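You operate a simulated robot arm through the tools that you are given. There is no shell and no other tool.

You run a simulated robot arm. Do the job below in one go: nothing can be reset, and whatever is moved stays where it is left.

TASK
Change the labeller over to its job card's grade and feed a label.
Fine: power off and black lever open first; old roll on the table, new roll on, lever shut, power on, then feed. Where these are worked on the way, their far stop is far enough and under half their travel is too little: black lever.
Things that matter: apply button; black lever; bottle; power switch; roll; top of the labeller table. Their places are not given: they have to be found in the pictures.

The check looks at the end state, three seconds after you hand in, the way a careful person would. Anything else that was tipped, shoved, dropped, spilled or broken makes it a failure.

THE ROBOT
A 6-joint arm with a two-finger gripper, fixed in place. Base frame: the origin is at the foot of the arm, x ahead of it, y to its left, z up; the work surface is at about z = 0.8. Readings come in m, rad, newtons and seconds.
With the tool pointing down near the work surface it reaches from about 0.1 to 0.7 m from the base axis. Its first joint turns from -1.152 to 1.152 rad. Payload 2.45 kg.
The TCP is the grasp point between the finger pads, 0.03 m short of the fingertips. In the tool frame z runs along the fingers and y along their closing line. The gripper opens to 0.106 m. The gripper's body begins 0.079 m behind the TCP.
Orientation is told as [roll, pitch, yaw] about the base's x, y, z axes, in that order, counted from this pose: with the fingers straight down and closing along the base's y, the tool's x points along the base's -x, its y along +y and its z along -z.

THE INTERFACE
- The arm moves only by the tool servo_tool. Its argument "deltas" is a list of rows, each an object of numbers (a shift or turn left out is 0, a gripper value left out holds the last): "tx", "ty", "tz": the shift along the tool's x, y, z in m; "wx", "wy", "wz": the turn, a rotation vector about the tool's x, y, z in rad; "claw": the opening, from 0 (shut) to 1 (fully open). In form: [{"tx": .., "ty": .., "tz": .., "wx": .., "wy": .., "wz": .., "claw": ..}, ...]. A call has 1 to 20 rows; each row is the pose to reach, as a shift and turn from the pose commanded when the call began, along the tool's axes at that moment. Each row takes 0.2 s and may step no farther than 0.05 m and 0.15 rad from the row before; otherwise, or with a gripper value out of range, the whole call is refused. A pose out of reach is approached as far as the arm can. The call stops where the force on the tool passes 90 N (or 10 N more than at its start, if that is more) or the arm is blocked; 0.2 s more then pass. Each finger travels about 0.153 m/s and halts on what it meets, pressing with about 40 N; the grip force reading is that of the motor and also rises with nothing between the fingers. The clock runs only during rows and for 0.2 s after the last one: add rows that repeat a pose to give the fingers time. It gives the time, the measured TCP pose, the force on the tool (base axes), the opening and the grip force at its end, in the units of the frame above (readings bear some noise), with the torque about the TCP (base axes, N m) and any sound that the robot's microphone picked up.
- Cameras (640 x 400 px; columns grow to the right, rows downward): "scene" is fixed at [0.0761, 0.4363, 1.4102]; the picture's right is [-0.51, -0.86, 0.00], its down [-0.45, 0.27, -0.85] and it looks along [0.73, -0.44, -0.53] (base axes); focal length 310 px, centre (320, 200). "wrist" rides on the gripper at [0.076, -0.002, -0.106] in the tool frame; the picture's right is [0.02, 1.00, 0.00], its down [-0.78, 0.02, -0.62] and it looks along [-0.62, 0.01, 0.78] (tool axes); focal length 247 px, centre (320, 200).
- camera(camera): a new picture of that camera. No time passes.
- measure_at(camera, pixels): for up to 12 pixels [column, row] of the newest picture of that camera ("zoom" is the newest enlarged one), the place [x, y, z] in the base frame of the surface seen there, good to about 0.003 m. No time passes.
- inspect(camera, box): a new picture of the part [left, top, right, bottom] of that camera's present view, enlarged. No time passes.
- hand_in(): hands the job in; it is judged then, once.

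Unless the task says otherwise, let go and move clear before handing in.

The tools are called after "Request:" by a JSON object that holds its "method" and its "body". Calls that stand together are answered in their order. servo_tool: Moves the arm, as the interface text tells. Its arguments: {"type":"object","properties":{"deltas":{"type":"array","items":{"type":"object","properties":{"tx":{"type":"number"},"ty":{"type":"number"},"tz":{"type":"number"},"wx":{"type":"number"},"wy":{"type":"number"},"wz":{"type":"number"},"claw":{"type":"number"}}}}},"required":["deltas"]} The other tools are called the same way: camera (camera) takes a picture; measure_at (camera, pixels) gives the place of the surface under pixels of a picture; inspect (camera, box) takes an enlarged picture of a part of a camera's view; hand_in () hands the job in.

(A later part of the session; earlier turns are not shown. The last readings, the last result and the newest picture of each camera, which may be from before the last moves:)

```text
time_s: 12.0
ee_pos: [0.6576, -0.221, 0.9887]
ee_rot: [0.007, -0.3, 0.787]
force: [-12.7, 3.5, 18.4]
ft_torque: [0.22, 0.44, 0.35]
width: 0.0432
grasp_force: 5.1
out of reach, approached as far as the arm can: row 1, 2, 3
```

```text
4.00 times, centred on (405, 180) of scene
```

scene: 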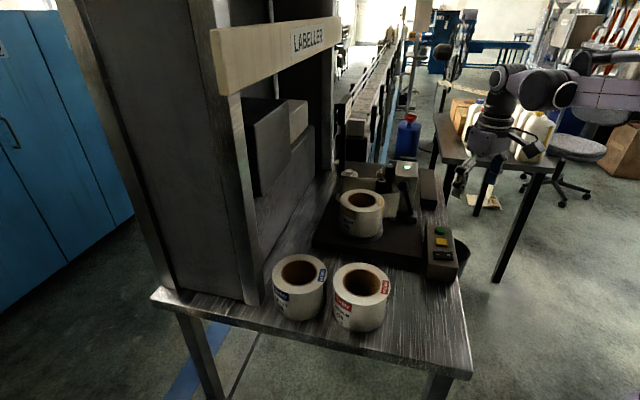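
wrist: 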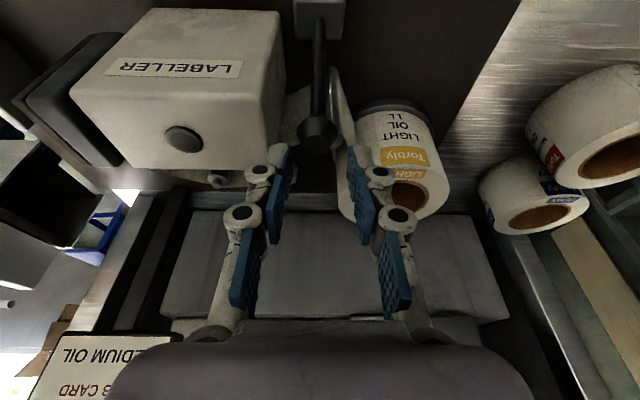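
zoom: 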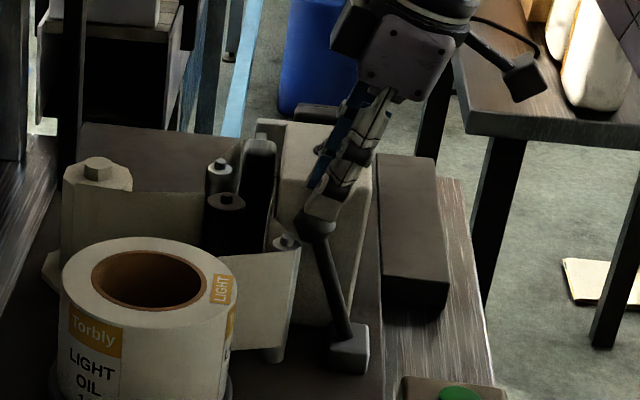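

The measured TCP drifted to u≈+14 mm and the far finger touched the top of the head (18 N). I'll back up, straighten the lateral position and look again.

Request:
{"method": "servo_tool", "body": {"deltas": [{"tz": -0.02}, {"tz": -0.045}, {"tz": -0.045}]}}

Request:
{"method": "inspect", "body": {"camera": "wrist", "box": [230, 70, 410, 230]}}

Request:
{"method": "inspect", "body": {"camera": "scene", "box": [350, 110, 460, 230]}}

```text
time_s: 12.8
ee_pos: [0.6463, -0.2303, 1.0286]
ee_rot: [0.001, -0.302, 0.787]
force: [0.5, -0.7, 0.4]
ft_torque: [-0.02, 0.01, 0.0]
width: 0.0337
grasp_force: 0.0
```

```text
2.50 times, centred on (320, 150) of wrist
```

zoom: 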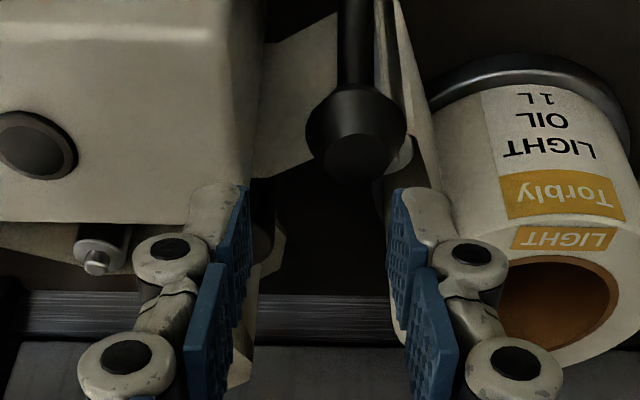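

```text
3.33 times, centred on (405, 170) of scene
```

zoom: 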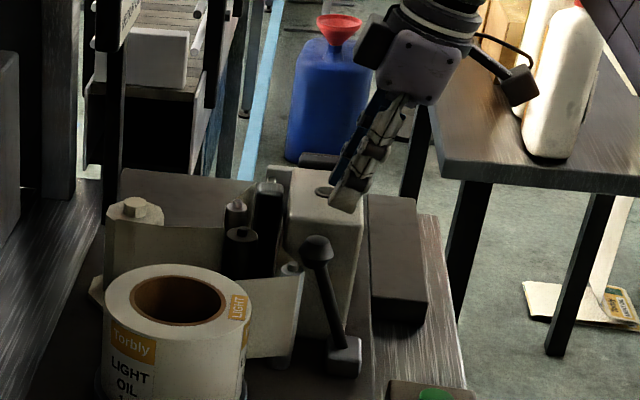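

Now the pose is reachable and clean: the measured u is about 0.620 against the knob's 0.607. I'll shift 14 mm sideways, then check alignment before descending.

Request:
{"method": "servo_tool", "body": {"deltas": [{"ty": 0.014}, {"ty": 0.014, "tz": 0.015}, {"ty": 0.014, "tz": 0.015}]}}

Request:
{"method": "inspect", "body": {"camera": "wrist", "box": [230, 70, 410, 230]}}

Request:
{"method": "measure_at", "body": {"camera": "zoom", "pixels": [[350, 130], [350, 150], [330, 140], [372, 140], [400, 160], [250, 100]]}}

```text
time_s: 13.6
ee_pos: [0.6428, -0.2177, 1.0151]
ee_rot: [-0.001, -0.3, 0.787]
force: [0.5, -0.8, -0.7]
ft_torque: [0.0, -0.03, 0.02]
width: 0.034
grasp_force: 0.2
```

```text
2.50 times, centred on (320, 150) of wrist
```

zoom: 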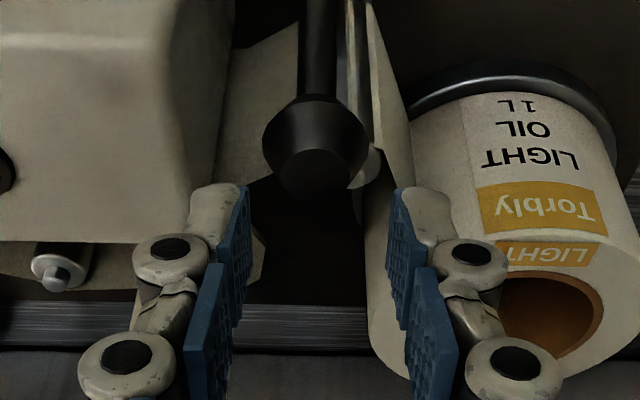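

```text
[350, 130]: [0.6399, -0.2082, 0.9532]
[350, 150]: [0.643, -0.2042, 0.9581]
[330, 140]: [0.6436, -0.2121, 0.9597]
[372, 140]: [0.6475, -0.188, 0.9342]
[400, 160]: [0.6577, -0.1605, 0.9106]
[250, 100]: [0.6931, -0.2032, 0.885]
```

The knob (zoom (315,145)) is now centred between the fingers (midpoint 318). I'll descend along the fingers over it.

Request:
{"method": "servo_tool", "body": {"deltas": [{"tx": 0.0015, "tz": 0.015}, {"tx": 0.003, "tz": 0.03}, {"tx": 0.0046, "tz": 0.04}, {"tx": 0.0046, "tz": 0.045}]}}

Request:
{"method": "inspect", "body": {"camera": "wrist", "box": [230, 70, 410, 230]}}

Request:
{"method": "inspect", "body": {"camera": "scene", "box": [370, 130, 440, 230]}}

```text
time_s: 14.6
ee_pos: [0.6602, -0.2173, 0.9817]
ee_rot: [0.009, -0.298, 0.786]
force: [-25.9, 9.7, 19.7]
ft_torque: [0.51, 0.72, 0.05]
width: 0.0583
grasp_force: 13.7
out of reach, approached as far as the arm can: row 1, 2, 3, 4
```

```text
2.50 times, centred on (320, 150) of wrist
```

zoom: 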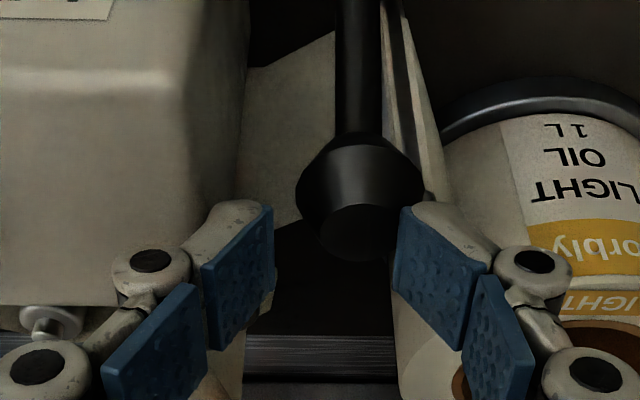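

```text
4.00 times, centred on (405, 180) of scene
```

zoom: 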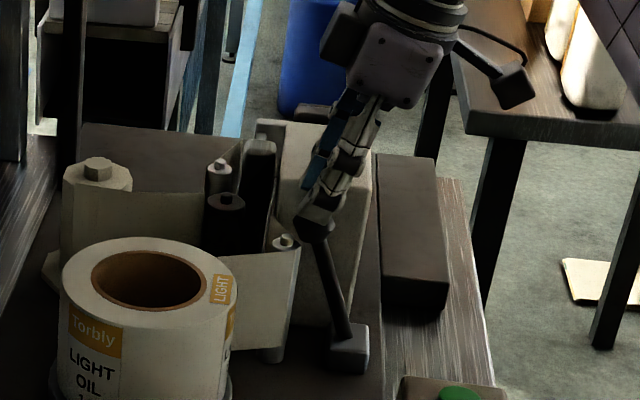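

The arm reports this lower pose as out of reach and drifts outward again, opening the fingers against the head. I'll back out and study the arm's configuration before choosing another orientation.

Request:
{"method": "servo_tool", "body": {"deltas": [{"tz": -0.02}, {"tz": -0.045}, {"tz": -0.06}]}}

Request:
{"method": "camera", "body": {"camera": "scene"}}

```text
time_s: 15.4
ee_pos: [0.6465, -0.2309, 1.037]
ee_rot: [-0.003, -0.3, 0.788]
force: [-0.4, 0.3, 0.7]
ft_torque: [0.01, 0.01, 0.04]
width: 0.0339
grasp_force: 0.2
out of reach, approached as far as the arm can: row 3
```

```text
taken
```

scene: 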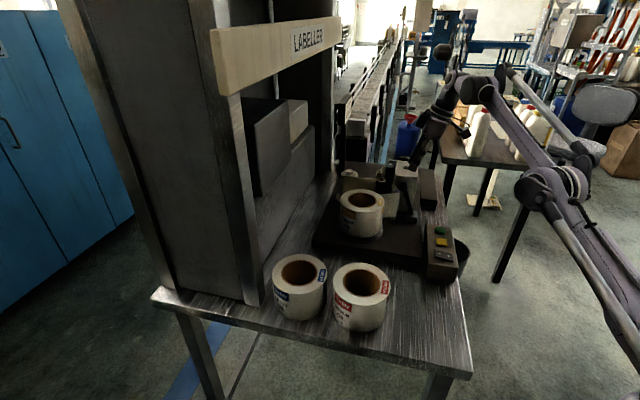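

The arm is nearly stretched out here. I'll pull back to a free spot at about (0.60,-0.30), return the tool to vertical, and test the reach while lowering.

Request:
{"method": "servo_tool", "body": {"deltas": [{"tx": 0.03, "tz": -0.006, "ty": -0.005, "wy": 0.08}, {"tx": 0.06, "tz": -0.012, "ty": -0.01, "wy": 0.16}, {"tx": 0.08, "tz": -0.0175, "ty": -0.016, "wy": 0.24}, {"tx": 0.08, "tz": -0.0175, "ty": -0.016, "wy": 0.3}]}}

Request:
{"method": "servo_tool", "body": {"deltas": [{"tz": 0.03}, {"tz": 0.06}, {"tz": 0.08}]}}

```text
time_s: 16.4
ee_pos: [0.5927, -0.2969, 1.027]
ee_rot: [-0.001, -0.059, 0.787]
force: [-0.2, 0.0, -0.2]
ft_torque: [0.03, 0.0, 0.02]
width: 0.0339
grasp_force: 0.0
out of reach, approached as far as the arm can: row 2, 3, 4
```

```text
time_s: 17.2
ee_pos: [0.5935, -0.2896, 0.9485]
ee_rot: [-0.001, -0.061, 0.786]
force: [0.6, 0.2, 1.1]
ft_torque: [0.0, 0.01, 0.0]
width: 0.0339
grasp_force: 0.1
```

With the tool near vertical, (0.5935,-0.2896,0.9485) is reachable. I'll test going farther out at this lower height.

Request:
{"method": "servo_tool", "body": {"deltas": [{"tz": -0.01, "ty": -0.01}, {"tz": -0.02, "ty": -0.02}, {"tz": -0.02, "ty": -0.03}]}}

Request:
{"method": "camera", "body": {"camera": "wrist"}}

```text
time_s: 18.0
ee_pos: [0.6069, -0.3071, 0.9698]
ee_rot: [0.001, -0.061, 0.786]
force: [-0.5, -0.2, 0.3]
ft_torque: [0.02, 0.01, 0.01]
width: 0.0339
grasp_force: 0.0
out of reach, approached as far as the arm can: row 3
```

```text
taken
```

wrist: 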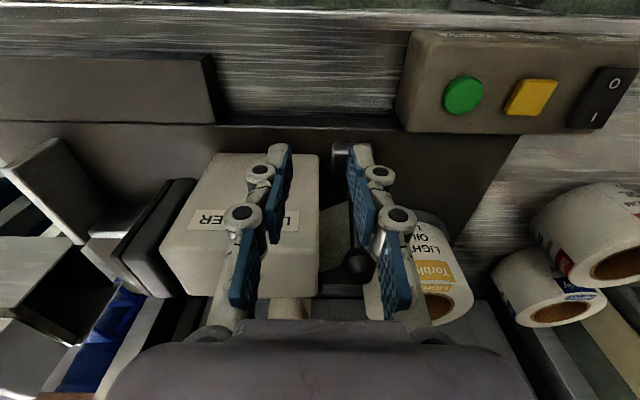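

Near-vertical reach at z≈0.97 stops at about r=0.68, and the knob's radius is 0.683. I'll change approach: turn the gripper so it tilts straight outward (yaw ≈ -0.31) and use an open fork around the knob, starting with backing off and rotating.

Request:
{"method": "servo_tool", "body": {"deltas": [{"ty": 0.02, "tz": -0.025, "wy": 0.02}, {"ty": 0.045, "tz": -0.05, "wy": 0.04, "tx": 0.003}, {"ty": 0.07, "tz": -0.075, "wy": 0.061, "tx": 0.007}, {"ty": 0.0877, "tz": -0.09, "wy": 0.061, "tx": 0.007}]}}

Request:
{"method": "servo_tool", "body": {"deltas": [{"wz": 0.14, "claw": 0.415}, {"wz": 0.28}, {"wz": 0.42}, {"wz": 0.56}, {"wz": 0.7}, {"wz": 0.84}, {"wz": 0.98}, {"wz": 1.096}]}}

Request:
{"method": "camera", "body": {"camera": "wrist"}}

```text
time_s: 19.0
ee_pos: [0.537, -0.2501, 1.0554]
ee_rot: [0.0, 0.001, 0.785]
force: [-0.7, -0.1, 0.0]
ft_torque: [-0.05, 0.02, 0.01]
width: 0.0339
grasp_force: 0.0
```

```text
time_s: 20.8
ee_pos: [0.5372, -0.2526, 1.0582]
ee_rot: [0.0, 0.0, -0.312]
force: [-0.4, -0.2, -0.2]
ft_torque: [0.02, 0.0, -0.01]
width: 0.044
grasp_force: 0.0
```

```text
taken
```

wrist: 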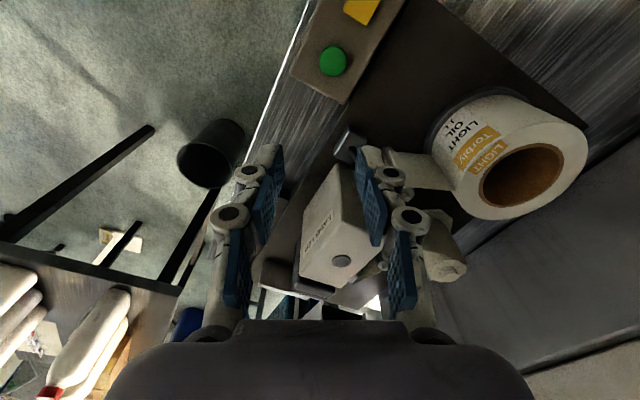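

The gripper now faces straight outward at yaw -0.31 with a 44 mm opening. I'll move inward of the knob (about 7 cm short of it) with a 0.15 rad tilt, staying above everything.

Request:
{"method": "servo_tool", "body": {"deltas": [{"tx": -0.005, "ty": 0.025, "tz": 0.012, "wy": -0.05}, {"tx": -0.012, "ty": 0.052, "tz": 0.03, "wy": -0.1}, {"tx": -0.02, "ty": 0.0785, "tz": 0.05, "wy": -0.15}]}}

Request:
{"method": "camera", "body": {"camera": "wrist"}}

```text
time_s: 21.6
ee_pos: [0.5814, -0.1824, 1.0046]
ee_rot: [0.001, -0.151, -0.31]
force: [0.7, -0.2, 1.1]
ft_torque: [-0.04, 0.01, 0.04]
width: 0.044
grasp_force: 0.1
```

```text
taken
```

wrist: 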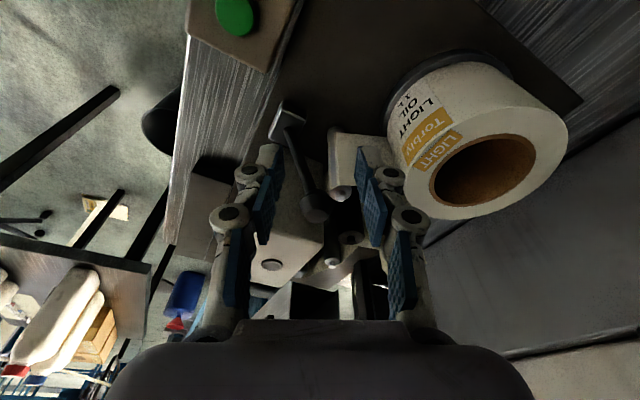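

The knob at (313,205) sits between the prongs. I'll lower to tip height ≈0.949 and advance partway outward.

Request:
{"method": "servo_tool", "body": {"deltas": [{"tx": 0.0038, "ty": -0.001, "tz": 0.0253}, {"tx": -0.021, "ty": -0.002, "tz": 0.029}, {"tx": -0.04, "ty": -0.002, "tz": 0.032}]}}

Request:
{"method": "inspect", "body": {"camera": "wrist", "box": [230, 90, 410, 250]}}

Request:
{"method": "inspect", "body": {"camera": "scene", "box": [350, 130, 450, 230]}}

```text
time_s: 22.4
ee_pos: [0.6254, -0.1993, 0.9791]
ee_rot: [-0.001, -0.151, -0.311]
force: [-0.1, 0.0, -0.9]
ft_torque: [0.01, 0.02, 0.0]
width: 0.0438
grasp_force: 0.0
```

```text
2.50 times, centred on (320, 170) of wrist
```

zoom: 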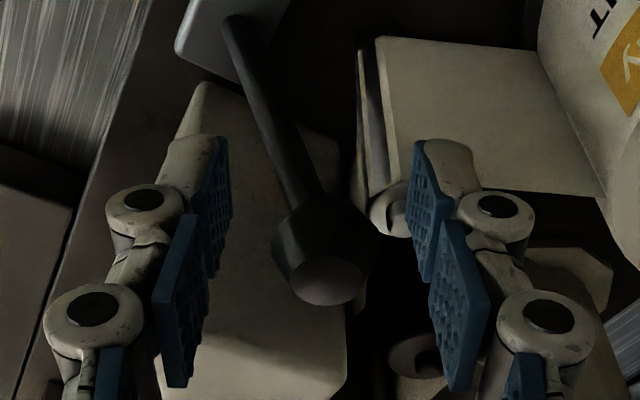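

```text
4.00 times, centred on (400, 180) of scene
```

zoom: 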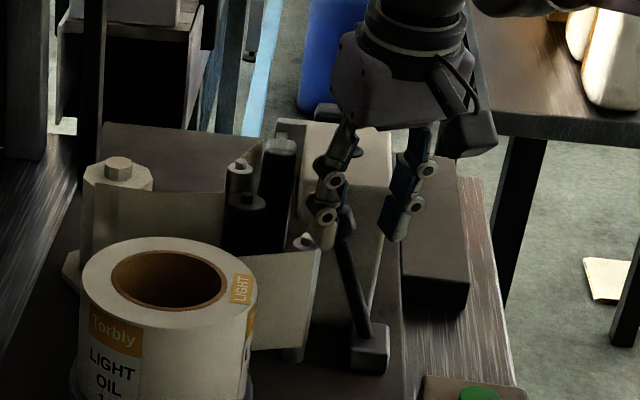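

Prongs straddle the knob cleanly, with the right prong above the guide post. I'll advance the remaining 2 cm so the knob is between the tips.

Request:
{"method": "servo_tool", "body": {"deltas": [{"tx": -0.01, "tz": 0.0015}, {"tx": -0.0205, "tz": 0.003}]}}

Request:
{"method": "inspect", "body": {"camera": "wrist", "box": [230, 90, 410, 250]}}

Request:
{"method": "inspect", "body": {"camera": "scene", "box": [370, 150, 440, 220]}}

```text
time_s: 23.0
ee_pos: [0.6424, -0.2065, 0.9803]
ee_rot: [0.001, -0.15, -0.312]
force: [-0.7, -0.1, -0.2]
ft_torque: [-0.01, 0.04, 0.0]
width: 0.0437
grasp_force: 0.0
```

```text
2.50 times, centred on (320, 170) of wrist
```

zoom: 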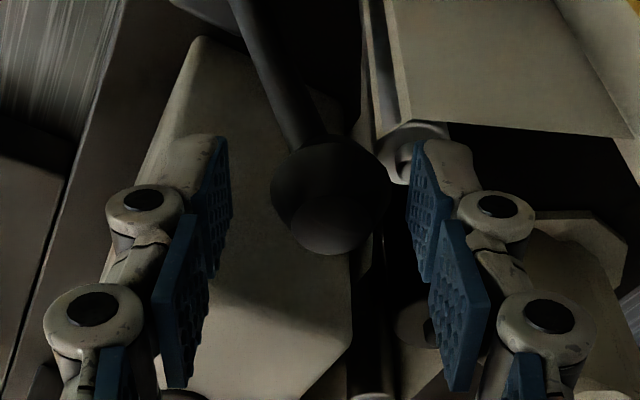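

```text
5.71 times, centred on (405, 185) of scene
```

zoom: 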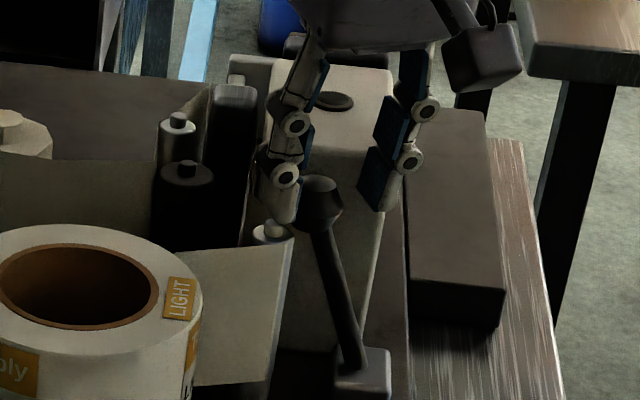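

The left prong (in the scene zoom) sits on the inner side of the knob. I'll pull the lever outward along its arc in small steps.

Request:
{"method": "servo_tool", "body": {"deltas": [{"tx": 0.0064, "ty": -0.0134, "tz": -0.003}, {"tx": 0.0128, "ty": -0.0267, "tz": -0.0069}, {"tx": 0.0194, "ty": -0.04, "tz": -0.009}, {"tx": 0.0264, "ty": -0.0534, "tz": -0.009}]}}

Request:
{"method": "inspect", "body": {"camera": "scene", "box": [370, 150, 450, 230]}}

Request:
{"method": "inspect", "body": {"camera": "wrist", "box": [230, 90, 410, 250]}}

```text
time_s: 24.0
ee_pos: [0.5998, -0.2488, 0.9849]
ee_rot: [0.001, -0.149, -0.311]
force: [-0.2, 0.4, -0.1]
ft_torque: [-0.01, -0.03, 0.0]
width: 0.0437
grasp_force: 0.0
```

```text
5.00 times, centred on (410, 190) of scene
```

zoom: 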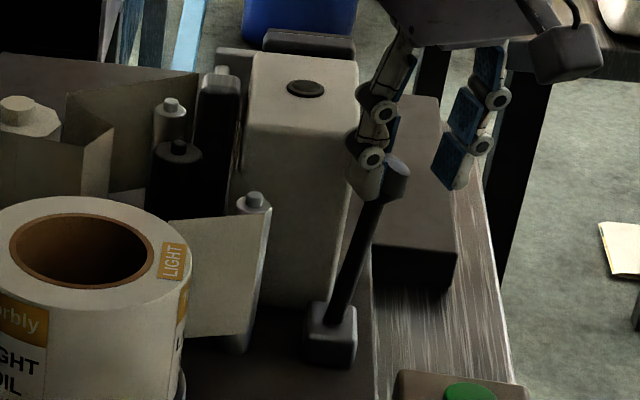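

```text
2.50 times, centred on (320, 170) of wrist
```

zoom: 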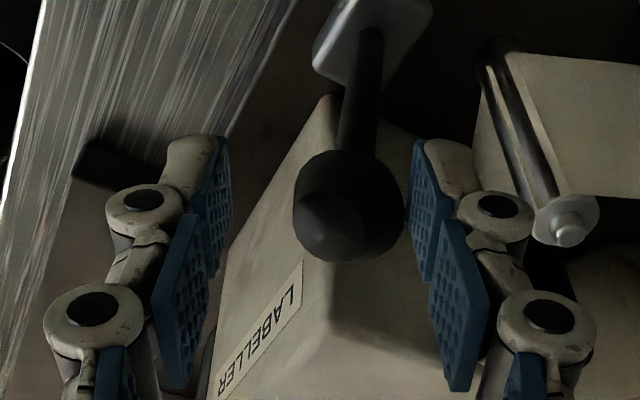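

The lever moves freely outward and is now past vertical. I'll carry on along the arc, lowering as it tips over, and watch the force for the stop.

Request:
{"method": "servo_tool", "body": {"deltas": [{"tx": 0.0136, "ty": -0.0231, "tz": 0.0111}, {"tx": 0.0235, "ty": -0.0396, "tz": 0.0197}, {"tx": 0.0327, "ty": -0.0543, "tz": 0.0305}, {"tx": 0.0418, "ty": -0.0676, "tz": 0.0443}]}}

Request:
{"method": "inspect", "body": {"camera": "scene", "box": [370, 150, 470, 250]}}

Request:
{"method": "inspect", "body": {"camera": "wrist", "box": [230, 90, 410, 250]}}

```text
time_s: 25.0
ee_pos: [0.5461, -0.302, 0.9358]
ee_rot: [-0.003, -0.151, -0.311]
force: [-1.0, 0.7, -0.1]
ft_torque: [-0.01, 0.0, 0.02]
width: 0.0439
grasp_force: 0.0
```

```text
4.00 times, centred on (420, 200) of scene
```

zoom: 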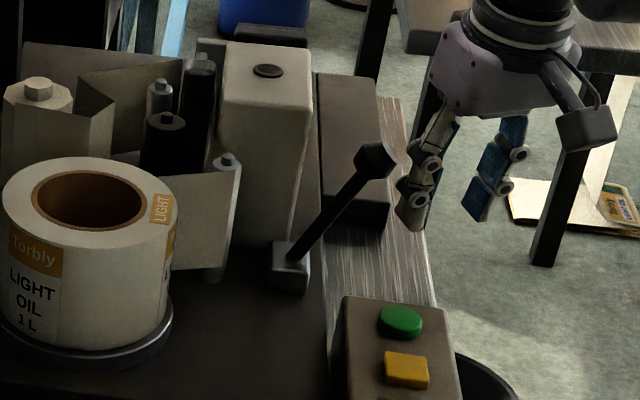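

```text
2.50 times, centred on (320, 170) of wrist
```

zoom: 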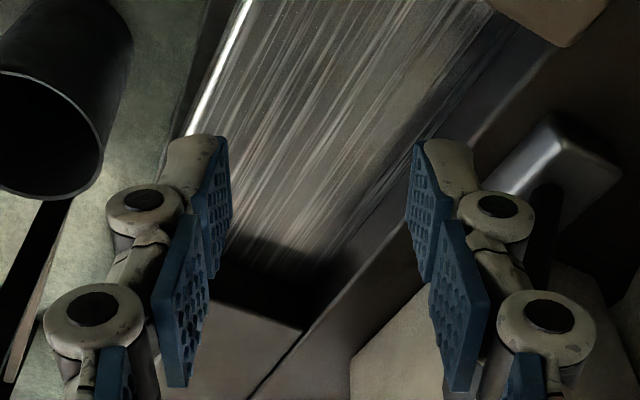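

The knob ended up on the far side of the finger: the prong slipped past it. I'll measure where the lever stands now.

Request:
{"method": "inspect", "body": {"camera": "scene", "box": [370, 150, 470, 250]}}

Request:
{"method": "measure_at", "body": {"camera": "zoom", "pixels": [[375, 155], [370, 165], [385, 160], [340, 205], [310, 240], [290, 260], [300, 280], [345, 150], [420, 210], [350, 140]]}}

```text
4.00 times, centred on (420, 200) of scene
```

zoom: 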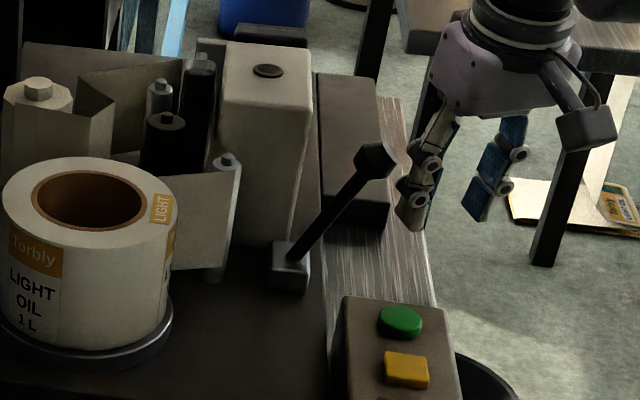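

```text
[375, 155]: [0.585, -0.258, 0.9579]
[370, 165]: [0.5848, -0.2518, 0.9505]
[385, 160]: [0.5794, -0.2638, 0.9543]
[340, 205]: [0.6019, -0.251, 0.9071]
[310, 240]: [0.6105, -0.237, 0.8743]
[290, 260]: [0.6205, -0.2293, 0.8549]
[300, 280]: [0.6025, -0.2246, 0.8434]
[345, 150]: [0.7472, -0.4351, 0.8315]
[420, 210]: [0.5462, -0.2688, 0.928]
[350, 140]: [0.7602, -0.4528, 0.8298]
```

The lever now leans about 23° outward (knob n≈0.23), mirroring its starting 23° inward lean, so it looks to be at its open stop. Next I'll measure the mounted roll's rim and the spare rolls precisely.

Request:
{"method": "measure_at", "body": {"camera": "zoom", "pixels": [[15, 195], [165, 195], [95, 163], [85, 240], [25, 215], [150, 225], [35, 172], [140, 170], [90, 215], [90, 200]]}}

Request:
{"method": "inspect", "body": {"camera": "scene", "box": [250, 240, 410, 340]}}

Request:
{"method": "measure_at", "body": {"camera": "zoom", "pixels": [[345, 175], [545, 165], [448, 102], [450, 240], [370, 215], [520, 220], [100, 145], [295, 125], [195, 65], [200, 200], [445, 150], [195, 120]]}}

```text
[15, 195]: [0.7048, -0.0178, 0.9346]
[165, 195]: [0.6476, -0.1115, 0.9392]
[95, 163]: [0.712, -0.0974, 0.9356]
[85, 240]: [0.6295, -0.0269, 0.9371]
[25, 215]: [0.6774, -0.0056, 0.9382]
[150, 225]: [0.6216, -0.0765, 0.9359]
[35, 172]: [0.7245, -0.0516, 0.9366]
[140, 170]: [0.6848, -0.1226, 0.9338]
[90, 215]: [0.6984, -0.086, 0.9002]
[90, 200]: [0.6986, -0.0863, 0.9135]
```

```text
4.00 times, centred on (330, 290) of scene
```

zoom: 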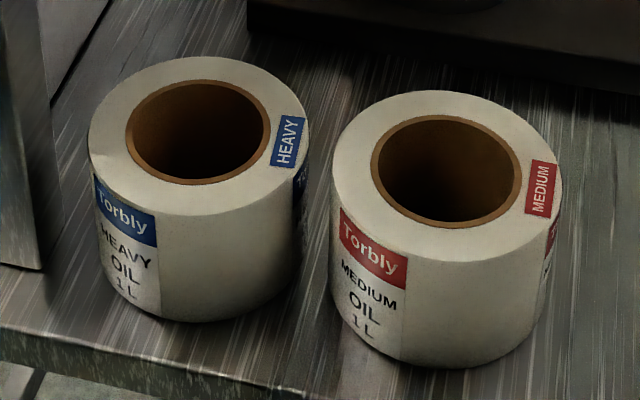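

```text
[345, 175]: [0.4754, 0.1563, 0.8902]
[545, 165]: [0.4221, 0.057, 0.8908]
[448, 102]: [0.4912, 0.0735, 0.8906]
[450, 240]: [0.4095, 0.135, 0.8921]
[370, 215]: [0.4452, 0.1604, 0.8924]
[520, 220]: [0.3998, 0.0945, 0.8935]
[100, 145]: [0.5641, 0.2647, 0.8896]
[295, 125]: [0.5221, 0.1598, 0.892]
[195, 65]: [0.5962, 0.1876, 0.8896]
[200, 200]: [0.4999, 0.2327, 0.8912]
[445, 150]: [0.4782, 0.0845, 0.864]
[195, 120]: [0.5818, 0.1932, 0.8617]
```

The mounted roll's centre is about (0.675,-0.064) with a 58 mm radius, core radius about 35 mm and top at z≈0.936. MEDIUM is at about (0.449,0.106). I'll retreat upward and look into the mounted roll's core for the spindle size.

Request:
{"method": "servo_tool", "body": {"deltas": [{"tx": 0.03, "ty": -0.005, "tz": -0.02}, {"tx": 0.038, "ty": -0.005, "tz": -0.06, "wy": 0.05}, {"tx": 0.0414, "ty": -0.005, "tz": -0.1, "wy": 0.1}, {"tx": 0.0414, "ty": -0.005, "tz": -0.1276, "wy": 0.15}]}}

Request:
{"method": "servo_tool", "body": {"deltas": [{"ty": 0.045, "wz": -0.05, "claw": 0.6}, {"ty": 0.09, "tx": -0.005, "wz": -0.1}, {"ty": 0.135, "tx": -0.01, "wz": -0.15}, {"ty": 0.18, "tx": -0.01, "wz": -0.217}, {"ty": 0.22, "tx": -0.01, "wz": -0.217}]}}

Request:
{"method": "camera", "body": {"camera": "wrist"}}

Request:
{"method": "inspect", "body": {"camera": "scene", "box": [370, 150, 470, 250]}}

```text
time_s: 26.0
ee_pos: [0.4862, -0.2881, 1.0552]
ee_rot: [-0.001, 0.002, -0.309]
force: [0.2, 0.8, 0.3]
ft_torque: [0.0, 0.01, -0.01]
width: 0.0439
grasp_force: 0.0
```

```text
time_s: 27.2
ee_pos: [0.564, -0.0788, 1.0565]
ee_rot: [-0.001, -0.001, -0.093]
force: [0.8, 0.7, -0.3]
ft_torque: [0.02, -0.03, 0.03]
width: 0.0637
grasp_force: 0.1
```

```text
taken
```

wrist: 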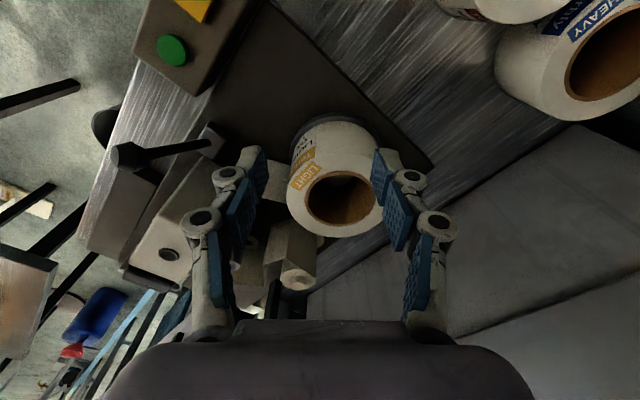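

```text
4.00 times, centred on (420, 200) of scene
```

zoom: 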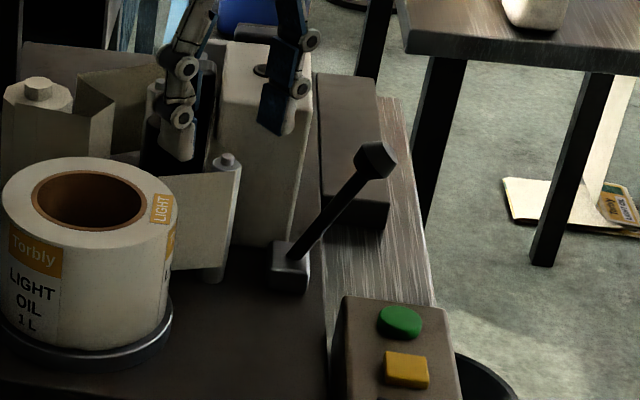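

The lever stays put in its open position. I'll advance to look down into the core.

Request:
{"method": "servo_tool", "body": {"deltas": [{"tx": -0.03}, {"tx": -0.06}]}}

Request:
{"method": "camera", "body": {"camera": "wrist"}}

Request:
{"method": "inspect", "body": {"camera": "wrist", "box": [250, 60, 410, 200]}}

```text
time_s: 27.8
ee_pos: [0.6237, -0.0873, 1.057]
ee_rot: [0.0, 0.002, -0.092]
force: [0.7, -0.4, 0.2]
ft_torque: [0.02, 0.01, 0.02]
width: 0.0636
grasp_force: 0.1
```

```text
taken
```

wrist: 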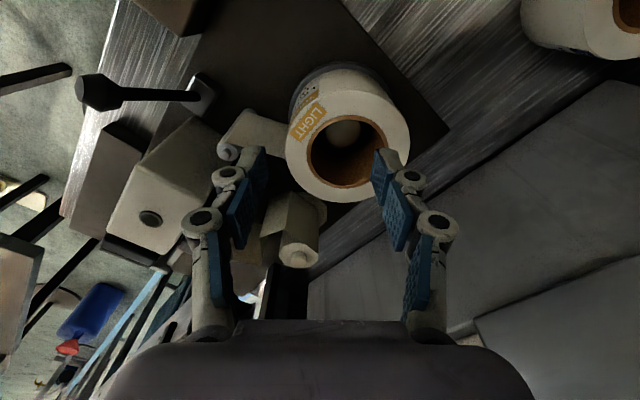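

```text
2.86 times, centred on (330, 130) of wrist
```

zoom: 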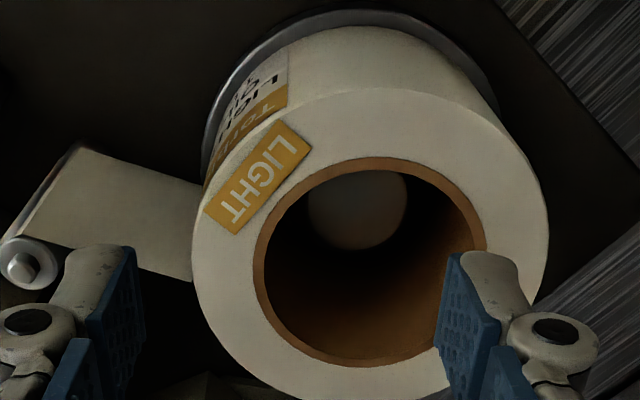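

Inside the core is a stub spindle with a flat top at zoom (357,205), clearly smaller than the core. I'll measure it and the rims.

Request:
{"method": "measure_at", "body": {"camera": "zoom", "pixels": [[357, 205], [315, 210], [398, 205], [357, 240], [357, 180], [262, 250], [480, 230], [370, 163], [360, 358], [230, 170], [540, 230], [400, 95]]}}

Request:
{"method": "measure_at", "body": {"camera": "zoom", "pixels": [[200, 250], [220, 320], [545, 190], [535, 280], [450, 385], [280, 120], [500, 150], [290, 180], [460, 185], [285, 330], [440, 320], [140, 230]]}}

```text
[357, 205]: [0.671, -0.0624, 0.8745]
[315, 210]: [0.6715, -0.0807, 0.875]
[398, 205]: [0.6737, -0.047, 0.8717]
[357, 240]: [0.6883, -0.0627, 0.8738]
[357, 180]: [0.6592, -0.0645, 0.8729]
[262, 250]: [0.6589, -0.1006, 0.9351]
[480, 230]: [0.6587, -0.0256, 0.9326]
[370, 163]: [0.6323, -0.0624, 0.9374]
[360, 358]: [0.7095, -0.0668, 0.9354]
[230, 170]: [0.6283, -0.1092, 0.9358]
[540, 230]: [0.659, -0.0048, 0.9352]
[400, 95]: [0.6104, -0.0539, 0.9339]
```

```text
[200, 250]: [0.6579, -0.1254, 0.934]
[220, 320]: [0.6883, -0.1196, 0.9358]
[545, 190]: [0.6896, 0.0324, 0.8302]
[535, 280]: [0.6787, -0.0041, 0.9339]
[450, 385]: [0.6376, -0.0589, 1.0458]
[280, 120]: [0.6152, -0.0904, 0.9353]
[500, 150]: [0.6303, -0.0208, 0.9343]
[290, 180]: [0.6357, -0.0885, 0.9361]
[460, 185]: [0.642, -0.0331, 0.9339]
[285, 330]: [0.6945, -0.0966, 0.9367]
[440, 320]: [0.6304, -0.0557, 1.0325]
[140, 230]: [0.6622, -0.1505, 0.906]
```

The spindle is a stub of about 18 mm radius at (0.672,-0.0635) with its top at z≈0.874, and the core radius is about 37 mm. A wall pinch on the near side with tips at z≈0.885 clears it. I'll rotate the gripper 90° so it closes radially.

Request:
{"method": "servo_tool", "body": {"deltas": [{"wz": -0.1427, "claw": 0.43}, {"wz": -0.2854}, {"wz": -0.4281}, {"wz": -0.5708}, {"wz": -0.7135}, {"wz": -0.8562}, {"wz": -0.9989}, {"wz": -1.1416}, {"wz": -1.2843}, {"wz": -1.427}, {"wz": -1.5697}]}}

Request:
{"method": "camera", "body": {"camera": "wrist"}}

Request:
{"method": "camera", "body": {"camera": "scene"}}

```text
time_s: 30.2
ee_pos: [0.6225, -0.0874, 1.055]
ee_rot: [0.0, 0.0, 1.483]
force: [0.3, 0.6, -0.3]
ft_torque: [0.01, -0.01, 0.01]
width: 0.0458
grasp_force: 0.0
```

```text
taken
```

wrist: 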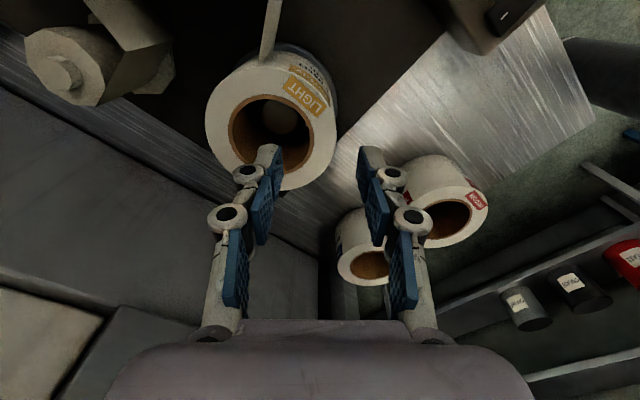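

```text
taken
```

scene: 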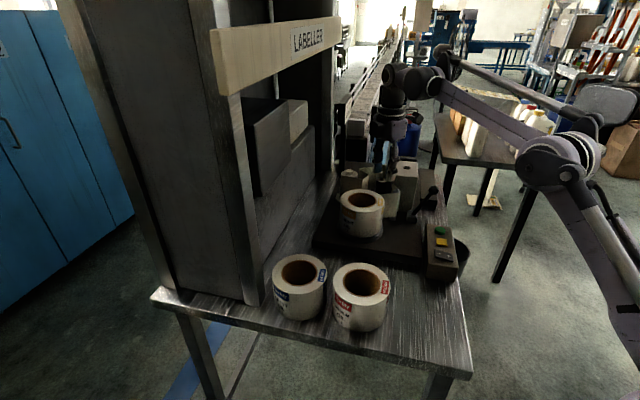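

Yaw is now 1.483, closing radially. I'll shift over the near wall of the roll and lower to just above it, then check.

Request:
{"method": "servo_tool", "body": {"deltas": [{"tx": -0.028, "ty": 0.0025}, {"tx": -0.028, "ty": 0.0025, "tz": 0.03}, {"tx": -0.028, "ty": 0.0025, "tz": 0.065}]}}

Request:
{"method": "camera", "body": {"camera": "wrist"}}

Request:
{"method": "inspect", "body": {"camera": "scene", "box": [320, 140, 420, 240]}}

```text
time_s: 31.0
ee_pos: [0.6202, -0.0578, 0.9896]
ee_rot: [-0.001, 0.0, 1.477]
force: [0.1, 0.5, -0.4]
ft_torque: [0.0, 0.03, -0.01]
width: 0.0457
grasp_force: 0.1
```

```text
taken
```

wrist: 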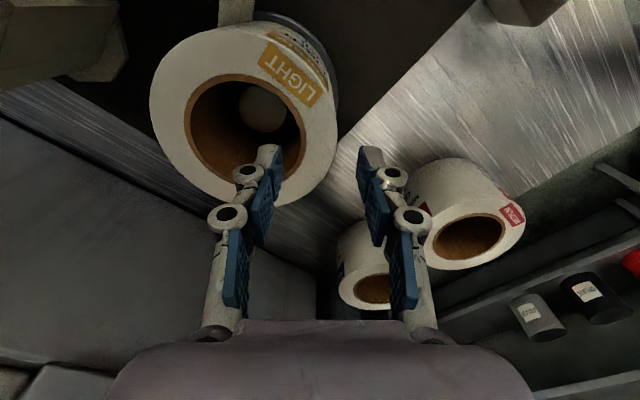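

```text
4.00 times, centred on (370, 190) of scene
```

zoom: 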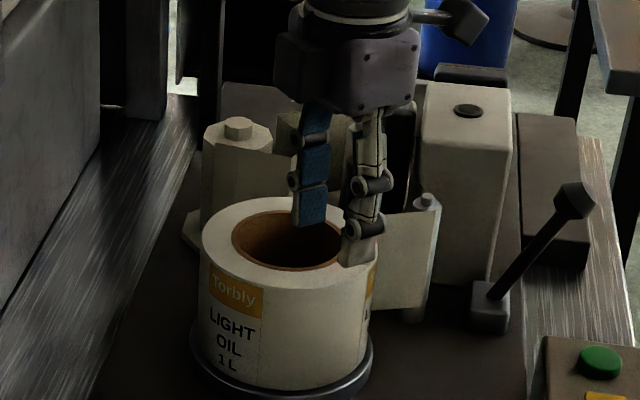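

The tips project to about (280,143) and (360,143), straddling the near wall (305–337). I'll descend so the tips go about 5 cm into the core, staying above the spindle top.

Request:
{"method": "servo_tool", "body": {"deltas": [{"tz": 0.025}, {"tz": 0.05}, {"tz": 0.072}]}}

Request:
{"method": "camera", "body": {"camera": "wrist"}}

```text
time_s: 31.8
ee_pos: [0.6232, -0.0597, 0.9201]
ee_rot: [-0.001, 0.0, 1.477]
force: [0.7, -0.2, -0.2]
ft_torque: [0.04, -0.01, 0.02]
width: 0.0455
grasp_force: 0.2
```

```text
taken
```

wrist: 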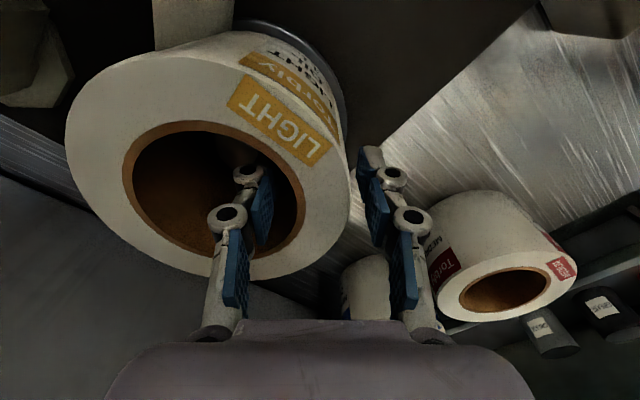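

Fingers are either side of the wall with no contact force. I'll close on the wall.

Request:
{"method": "servo_tool", "body": {"deltas": [{"claw": 0.2}, {"claw": 0.1}, {"claw": 0.1}]}}

Request:
{"method": "camera", "body": {"camera": "wrist"}}

```text
time_s: 32.6
ee_pos: [0.6236, -0.0589, 0.92]
ee_rot: [-0.001, 0.0, 1.474]
force: [-1.6, 1.7, 0.8]
ft_torque: [0.19, 0.22, 0.05]
width: 0.0266
grasp_force: 39.8
```

```text
taken
```

wrist: 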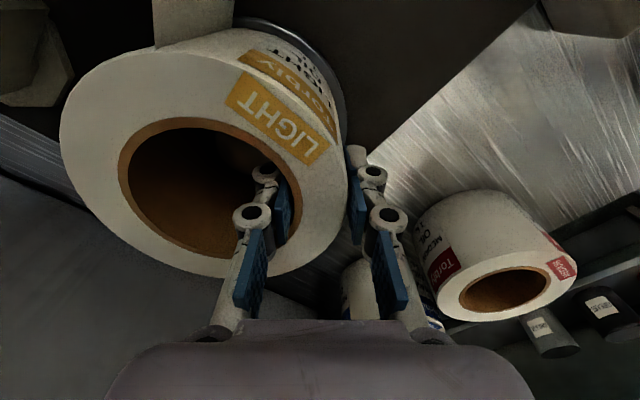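

Gripped at 27 mm with 40 N. I'll lift slowly and watch the load.

Request:
{"method": "servo_tool", "body": {"deltas": [{"tz": -0.005, "claw": 0}, {"tz": -0.015, "claw": 0}, {"tz": -0.03, "claw": 0}]}}

Request:
{"method": "camera", "body": {"camera": "wrist"}}

Request:
{"method": "inspect", "body": {"camera": "scene", "box": [310, 140, 430, 240]}}

```text
time_s: 33.4
ee_pos: [0.6223, -0.0584, 0.9493]
ee_rot: [0.001, 0.001, 1.476]
force: [0.2, -0.1, -6.3]
ft_torque: [0.0, 0.3, 0.0]
width: 0.0267
grasp_force: 40.0
```

```text
taken
```

wrist: 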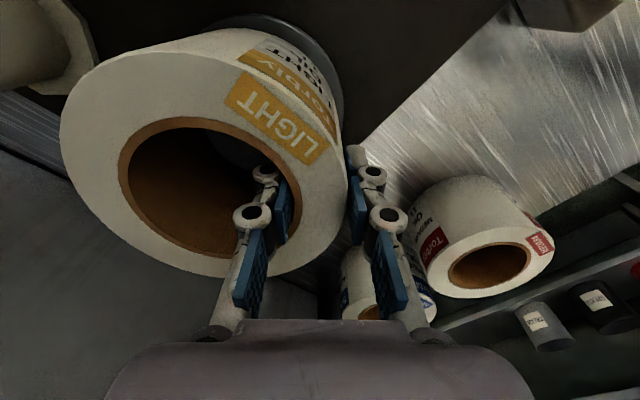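

```text
4.00 times, centred on (370, 190) of scene
```

zoom: 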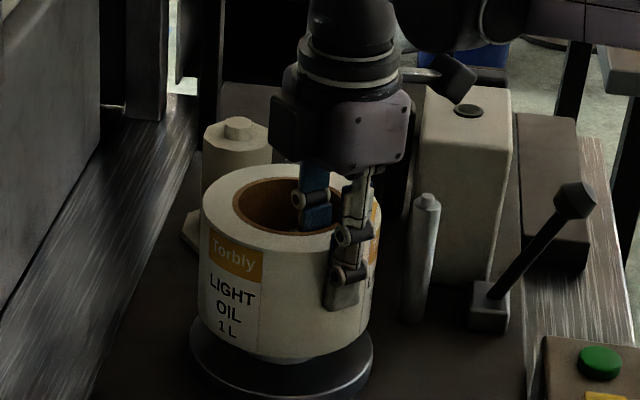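

The roll lifted cleanly (about 0.63 kg) and the strip went with it. I'll raise it further and check the free table spot near scene (425,306) for setting it down.

Request:
{"method": "servo_tool", "body": {"deltas": [{"tz": -0.03}, {"tz": -0.06}, {"tz": -0.08}]}}

Request:
{"method": "camera", "body": {"camera": "scene"}}

Request:
{"method": "measure_at", "body": {"camera": "scene", "pixels": [[425, 306], [455, 306], [465, 340], [400, 320], [445, 282], [430, 276], [418, 260], [400, 262], [410, 285], [320, 252], [469, 368], [380, 340]]}}

```text
time_s: 34.2
ee_pos: [0.6247, -0.0577, 1.0282]
ee_rot: [0.0, 0.0, 1.477]
force: [0.7, -1.3, -6.9]
ft_torque: [0.05, 0.29, -0.01]
width: 0.0266
grasp_force: 39.6
```

```text
taken
```

scene: 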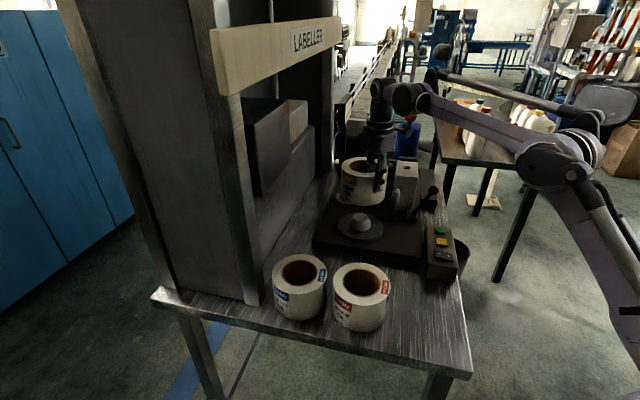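

```text
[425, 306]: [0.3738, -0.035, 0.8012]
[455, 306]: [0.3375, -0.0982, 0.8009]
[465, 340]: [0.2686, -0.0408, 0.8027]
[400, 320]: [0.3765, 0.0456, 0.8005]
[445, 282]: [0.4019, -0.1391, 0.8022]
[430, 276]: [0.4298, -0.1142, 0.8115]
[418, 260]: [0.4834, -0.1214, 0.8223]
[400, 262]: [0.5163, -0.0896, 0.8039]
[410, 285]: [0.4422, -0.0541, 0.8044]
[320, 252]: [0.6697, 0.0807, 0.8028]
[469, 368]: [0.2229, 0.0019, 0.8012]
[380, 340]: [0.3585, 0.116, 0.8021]
```

The table spot is flat at z≈0.801 with room around it. I'll carry the roll straight inward at height to put its centre over about (0.389,-0.035).

Request:
{"method": "servo_tool", "body": {"deltas": [{"ty": 0.03}, {"ty": 0.07}, {"ty": 0.11}, {"ty": 0.15}, {"ty": 0.19}, {"ty": 0.23}, {"ty": 0.265}, {"ty": 0.284}, {"ty": 0.284}]}}

Request:
{"method": "servo_tool", "body": {"deltas": [{"tz": 0.04}, {"tz": 0.08}, {"tz": 0.115}, {"tz": 0.135}]}}

Request:
{"method": "camera", "body": {"camera": "scene"}}

Request:
{"method": "camera", "body": {"camera": "wrist"}}

```text
time_s: 36.2
ee_pos: [0.3403, -0.0307, 1.0309]
ee_rot: [0.0, -0.001, 1.476]
force: [0.3, -0.4, -6.4]
ft_torque: [0.01, 0.29, -0.01]
width: 0.0269
grasp_force: 40.4
```

```text
time_s: 37.2
ee_pos: [0.3412, -0.0317, 0.8939]
ee_rot: [0.0, -0.001, 1.476]
force: [0.4, -0.9, -6.6]
ft_torque: [0.08, 0.31, 0.01]
width: 0.0268
grasp_force: 40.0
```

```text
taken
```

scene: 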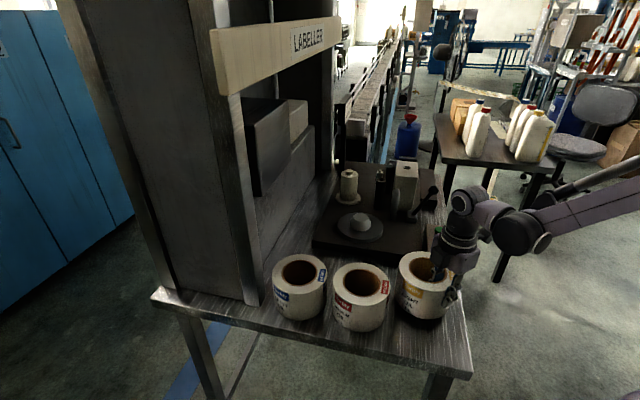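

```text
taken
```

wrist: 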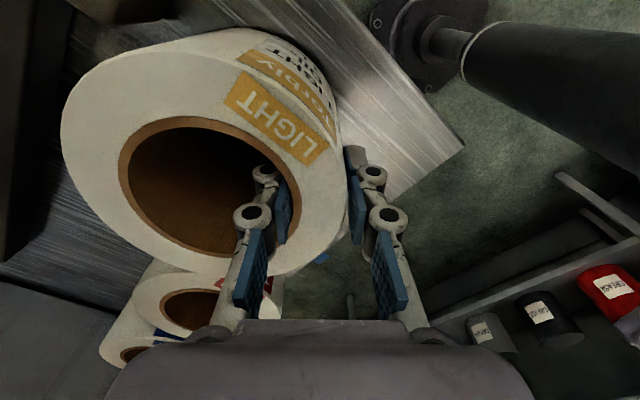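

The roll is above its spot with clear gaps. I'll lower the last 2 cm in small steps until the table takes the weight.

Request:
{"method": "servo_tool", "body": {"deltas": [{"tz": 0.01}, {"tz": 0.015}, {"tz": 0.0175}]}}

```text
time_s: 38.0
ee_pos: [0.3401, -0.0341, 0.8772]
ee_rot: [0.0, 0.0, 1.476]
force: [-2.1, 0.5, -1.3]
ft_torque: [-0.01, -0.21, 0.05]
width: 0.0268
grasp_force: 40.4
```

The downward load fell from 6.5 N to 1.3 N, so the roll is on the table. One more millimetre, then I'll open the fingers.

Request:
{"method": "servo_tool", "body": {"deltas": [{"tz": 0.001}, {"tz": 0.001, "claw": 0.43}, {"tz": 0.001, "claw": 0.43}, {"tz": 0.001, "claw": 0.43}]}}

Request:
{"method": "camera", "body": {"camera": "wrist"}}

```text
time_s: 39.0
ee_pos: [0.3399, -0.0332, 0.8762]
ee_rot: [0.0, -0.001, 1.477]
force: [-0.5, -0.1, -0.7]
ft_torque: [0.01, -0.01, -0.06]
width: 0.0454
grasp_force: 0.0
```

```text
taken
```

wrist: 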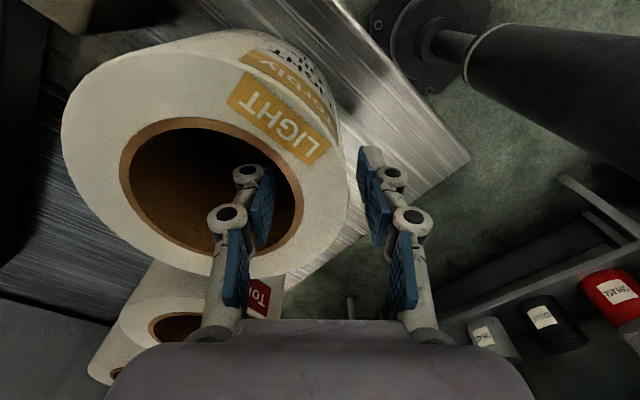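

Released; the roll stands upright. I'll rise and move over the MEDIUM roll, then measure its rim from above.

Request:
{"method": "servo_tool", "body": {"deltas": [{"tz": -0.03}, {"tz": -0.07}, {"tz": -0.11}, {"tz": -0.14}]}}

Request:
{"method": "servo_tool", "body": {"deltas": [{"tx": -0.04, "ty": -0.012}, {"tx": -0.08, "ty": -0.025}, {"tx": -0.12, "ty": -0.037}, {"tx": -0.149, "ty": -0.0468}, {"tx": -0.149, "ty": -0.0468}]}}

Request:
{"method": "camera", "body": {"camera": "wrist"}}

Request:
{"method": "camera", "body": {"camera": "scene"}}

```text
time_s: 40.0
ee_pos: [0.3412, -0.0346, 1.0161]
ee_rot: [-0.001, -0.002, 1.475]
force: [0.6, -0.5, -0.2]
ft_torque: [0.02, 0.0, 0.0]
width: 0.0455
grasp_force: 0.1
```

```text
time_s: 41.2
ee_pos: [0.4011, 0.1127, 1.0188]
ee_rot: [0.001, 0.001, 1.478]
force: [0.4, -0.3, 0.3]
ft_torque: [-0.02, 0.0, -0.02]
width: 0.0454
grasp_force: 0.2
```

```text
taken
```

wrist: 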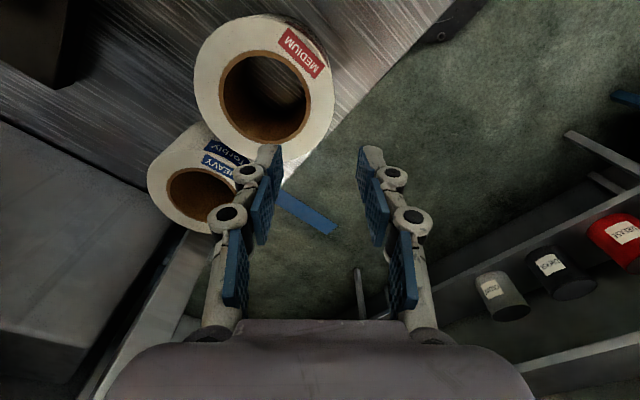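

```text
taken
```

scene: 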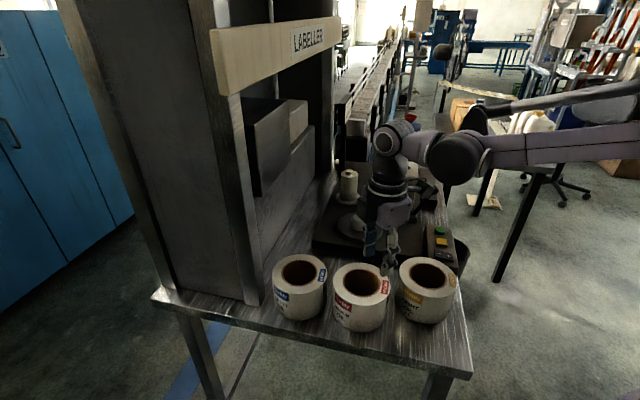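

Request:
{"method": "inspect", "body": {"camera": "wrist", "box": [180, 0, 360, 180]}}

Request:
{"method": "measure_at", "body": {"camera": "wrist", "pixels": [[198, 85], [330, 100], [260, 18], [270, 148], [218, 35], [310, 130], [215, 130], [222, 95], [307, 100], [262, 52], [268, 140], [320, 55]]}}

```text
2.22 times, centred on (270, 90) of wrist
```

zoom: 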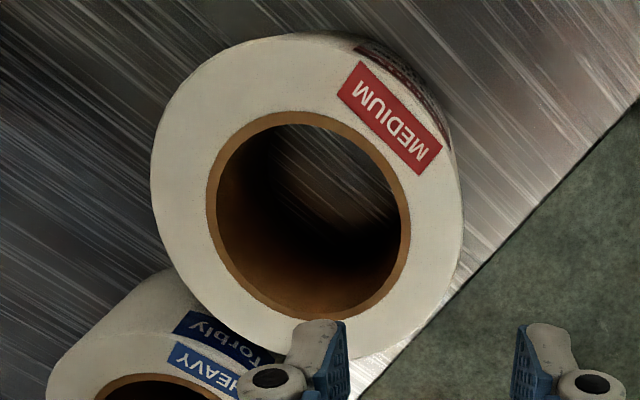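

```text
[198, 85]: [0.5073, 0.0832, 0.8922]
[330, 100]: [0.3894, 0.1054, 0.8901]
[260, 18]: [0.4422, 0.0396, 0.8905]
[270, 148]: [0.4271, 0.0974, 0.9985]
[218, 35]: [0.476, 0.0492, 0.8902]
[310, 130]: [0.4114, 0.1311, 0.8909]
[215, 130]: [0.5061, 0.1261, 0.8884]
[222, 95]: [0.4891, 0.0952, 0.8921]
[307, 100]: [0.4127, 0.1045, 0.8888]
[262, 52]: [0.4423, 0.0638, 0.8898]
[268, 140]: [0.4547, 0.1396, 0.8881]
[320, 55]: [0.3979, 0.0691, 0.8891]
```

MEDIUM's centre is about (0.450,0.1005), the same size as the old roll. I'll align over its near wall, descend, and check before closing.

Request:
{"method": "servo_tool", "body": {"deltas": [{"tx": 0.0077, "ty": -0.001}, {"tx": 0.0077, "ty": -0.001, "tz": 0.04}, {"tx": 0.0077, "ty": -0.001, "tz": 0.08}, {"tx": 0.0077, "ty": -0.001, "tz": 0.085}]}}

Request:
{"method": "camera", "body": {"camera": "wrist"}}

```text
time_s: 42.2
ee_pos: [0.405, 0.1029, 0.9295]
ee_rot: [0.001, 0.0, 1.478]
force: [0.6, 0.2, 0.9]
ft_torque: [0.0, -0.02, 0.02]
width: 0.0455
grasp_force: 0.1
```

```text
taken
```

wrist: 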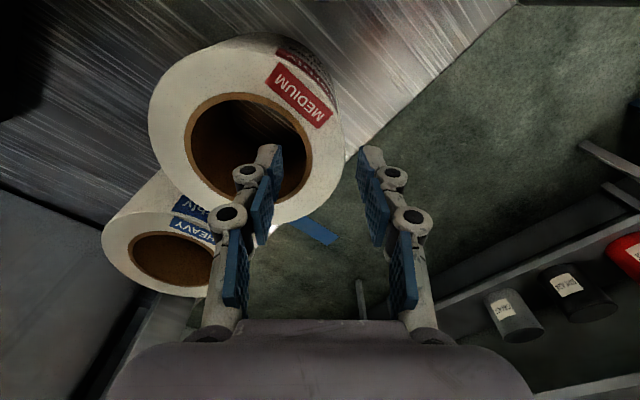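

The wall spans about 311–343 at row 153 against a finger midpoint of 320, so I'll shift 4 mm inward and then descend.

Request:
{"method": "servo_tool", "body": {"deltas": [{"ty": 0.004}, {"ty": 0.004, "tz": 0.02}, {"ty": 0.004, "tz": 0.04}, {"ty": 0.004, "tz": 0.0535}]}}

Request:
{"method": "camera", "body": {"camera": "wrist"}}

```text
time_s: 43.2
ee_pos: [0.3975, 0.1024, 0.8794]
ee_rot: [0.0, 0.0, 1.476]
force: [0.9, -0.5, 0.2]
ft_torque: [0.03, -0.01, 0.02]
width: 0.0456
grasp_force: 0.1
```

```text
taken
```

wrist: 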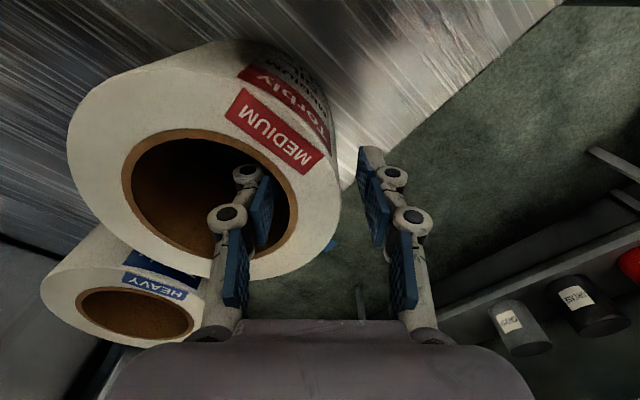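

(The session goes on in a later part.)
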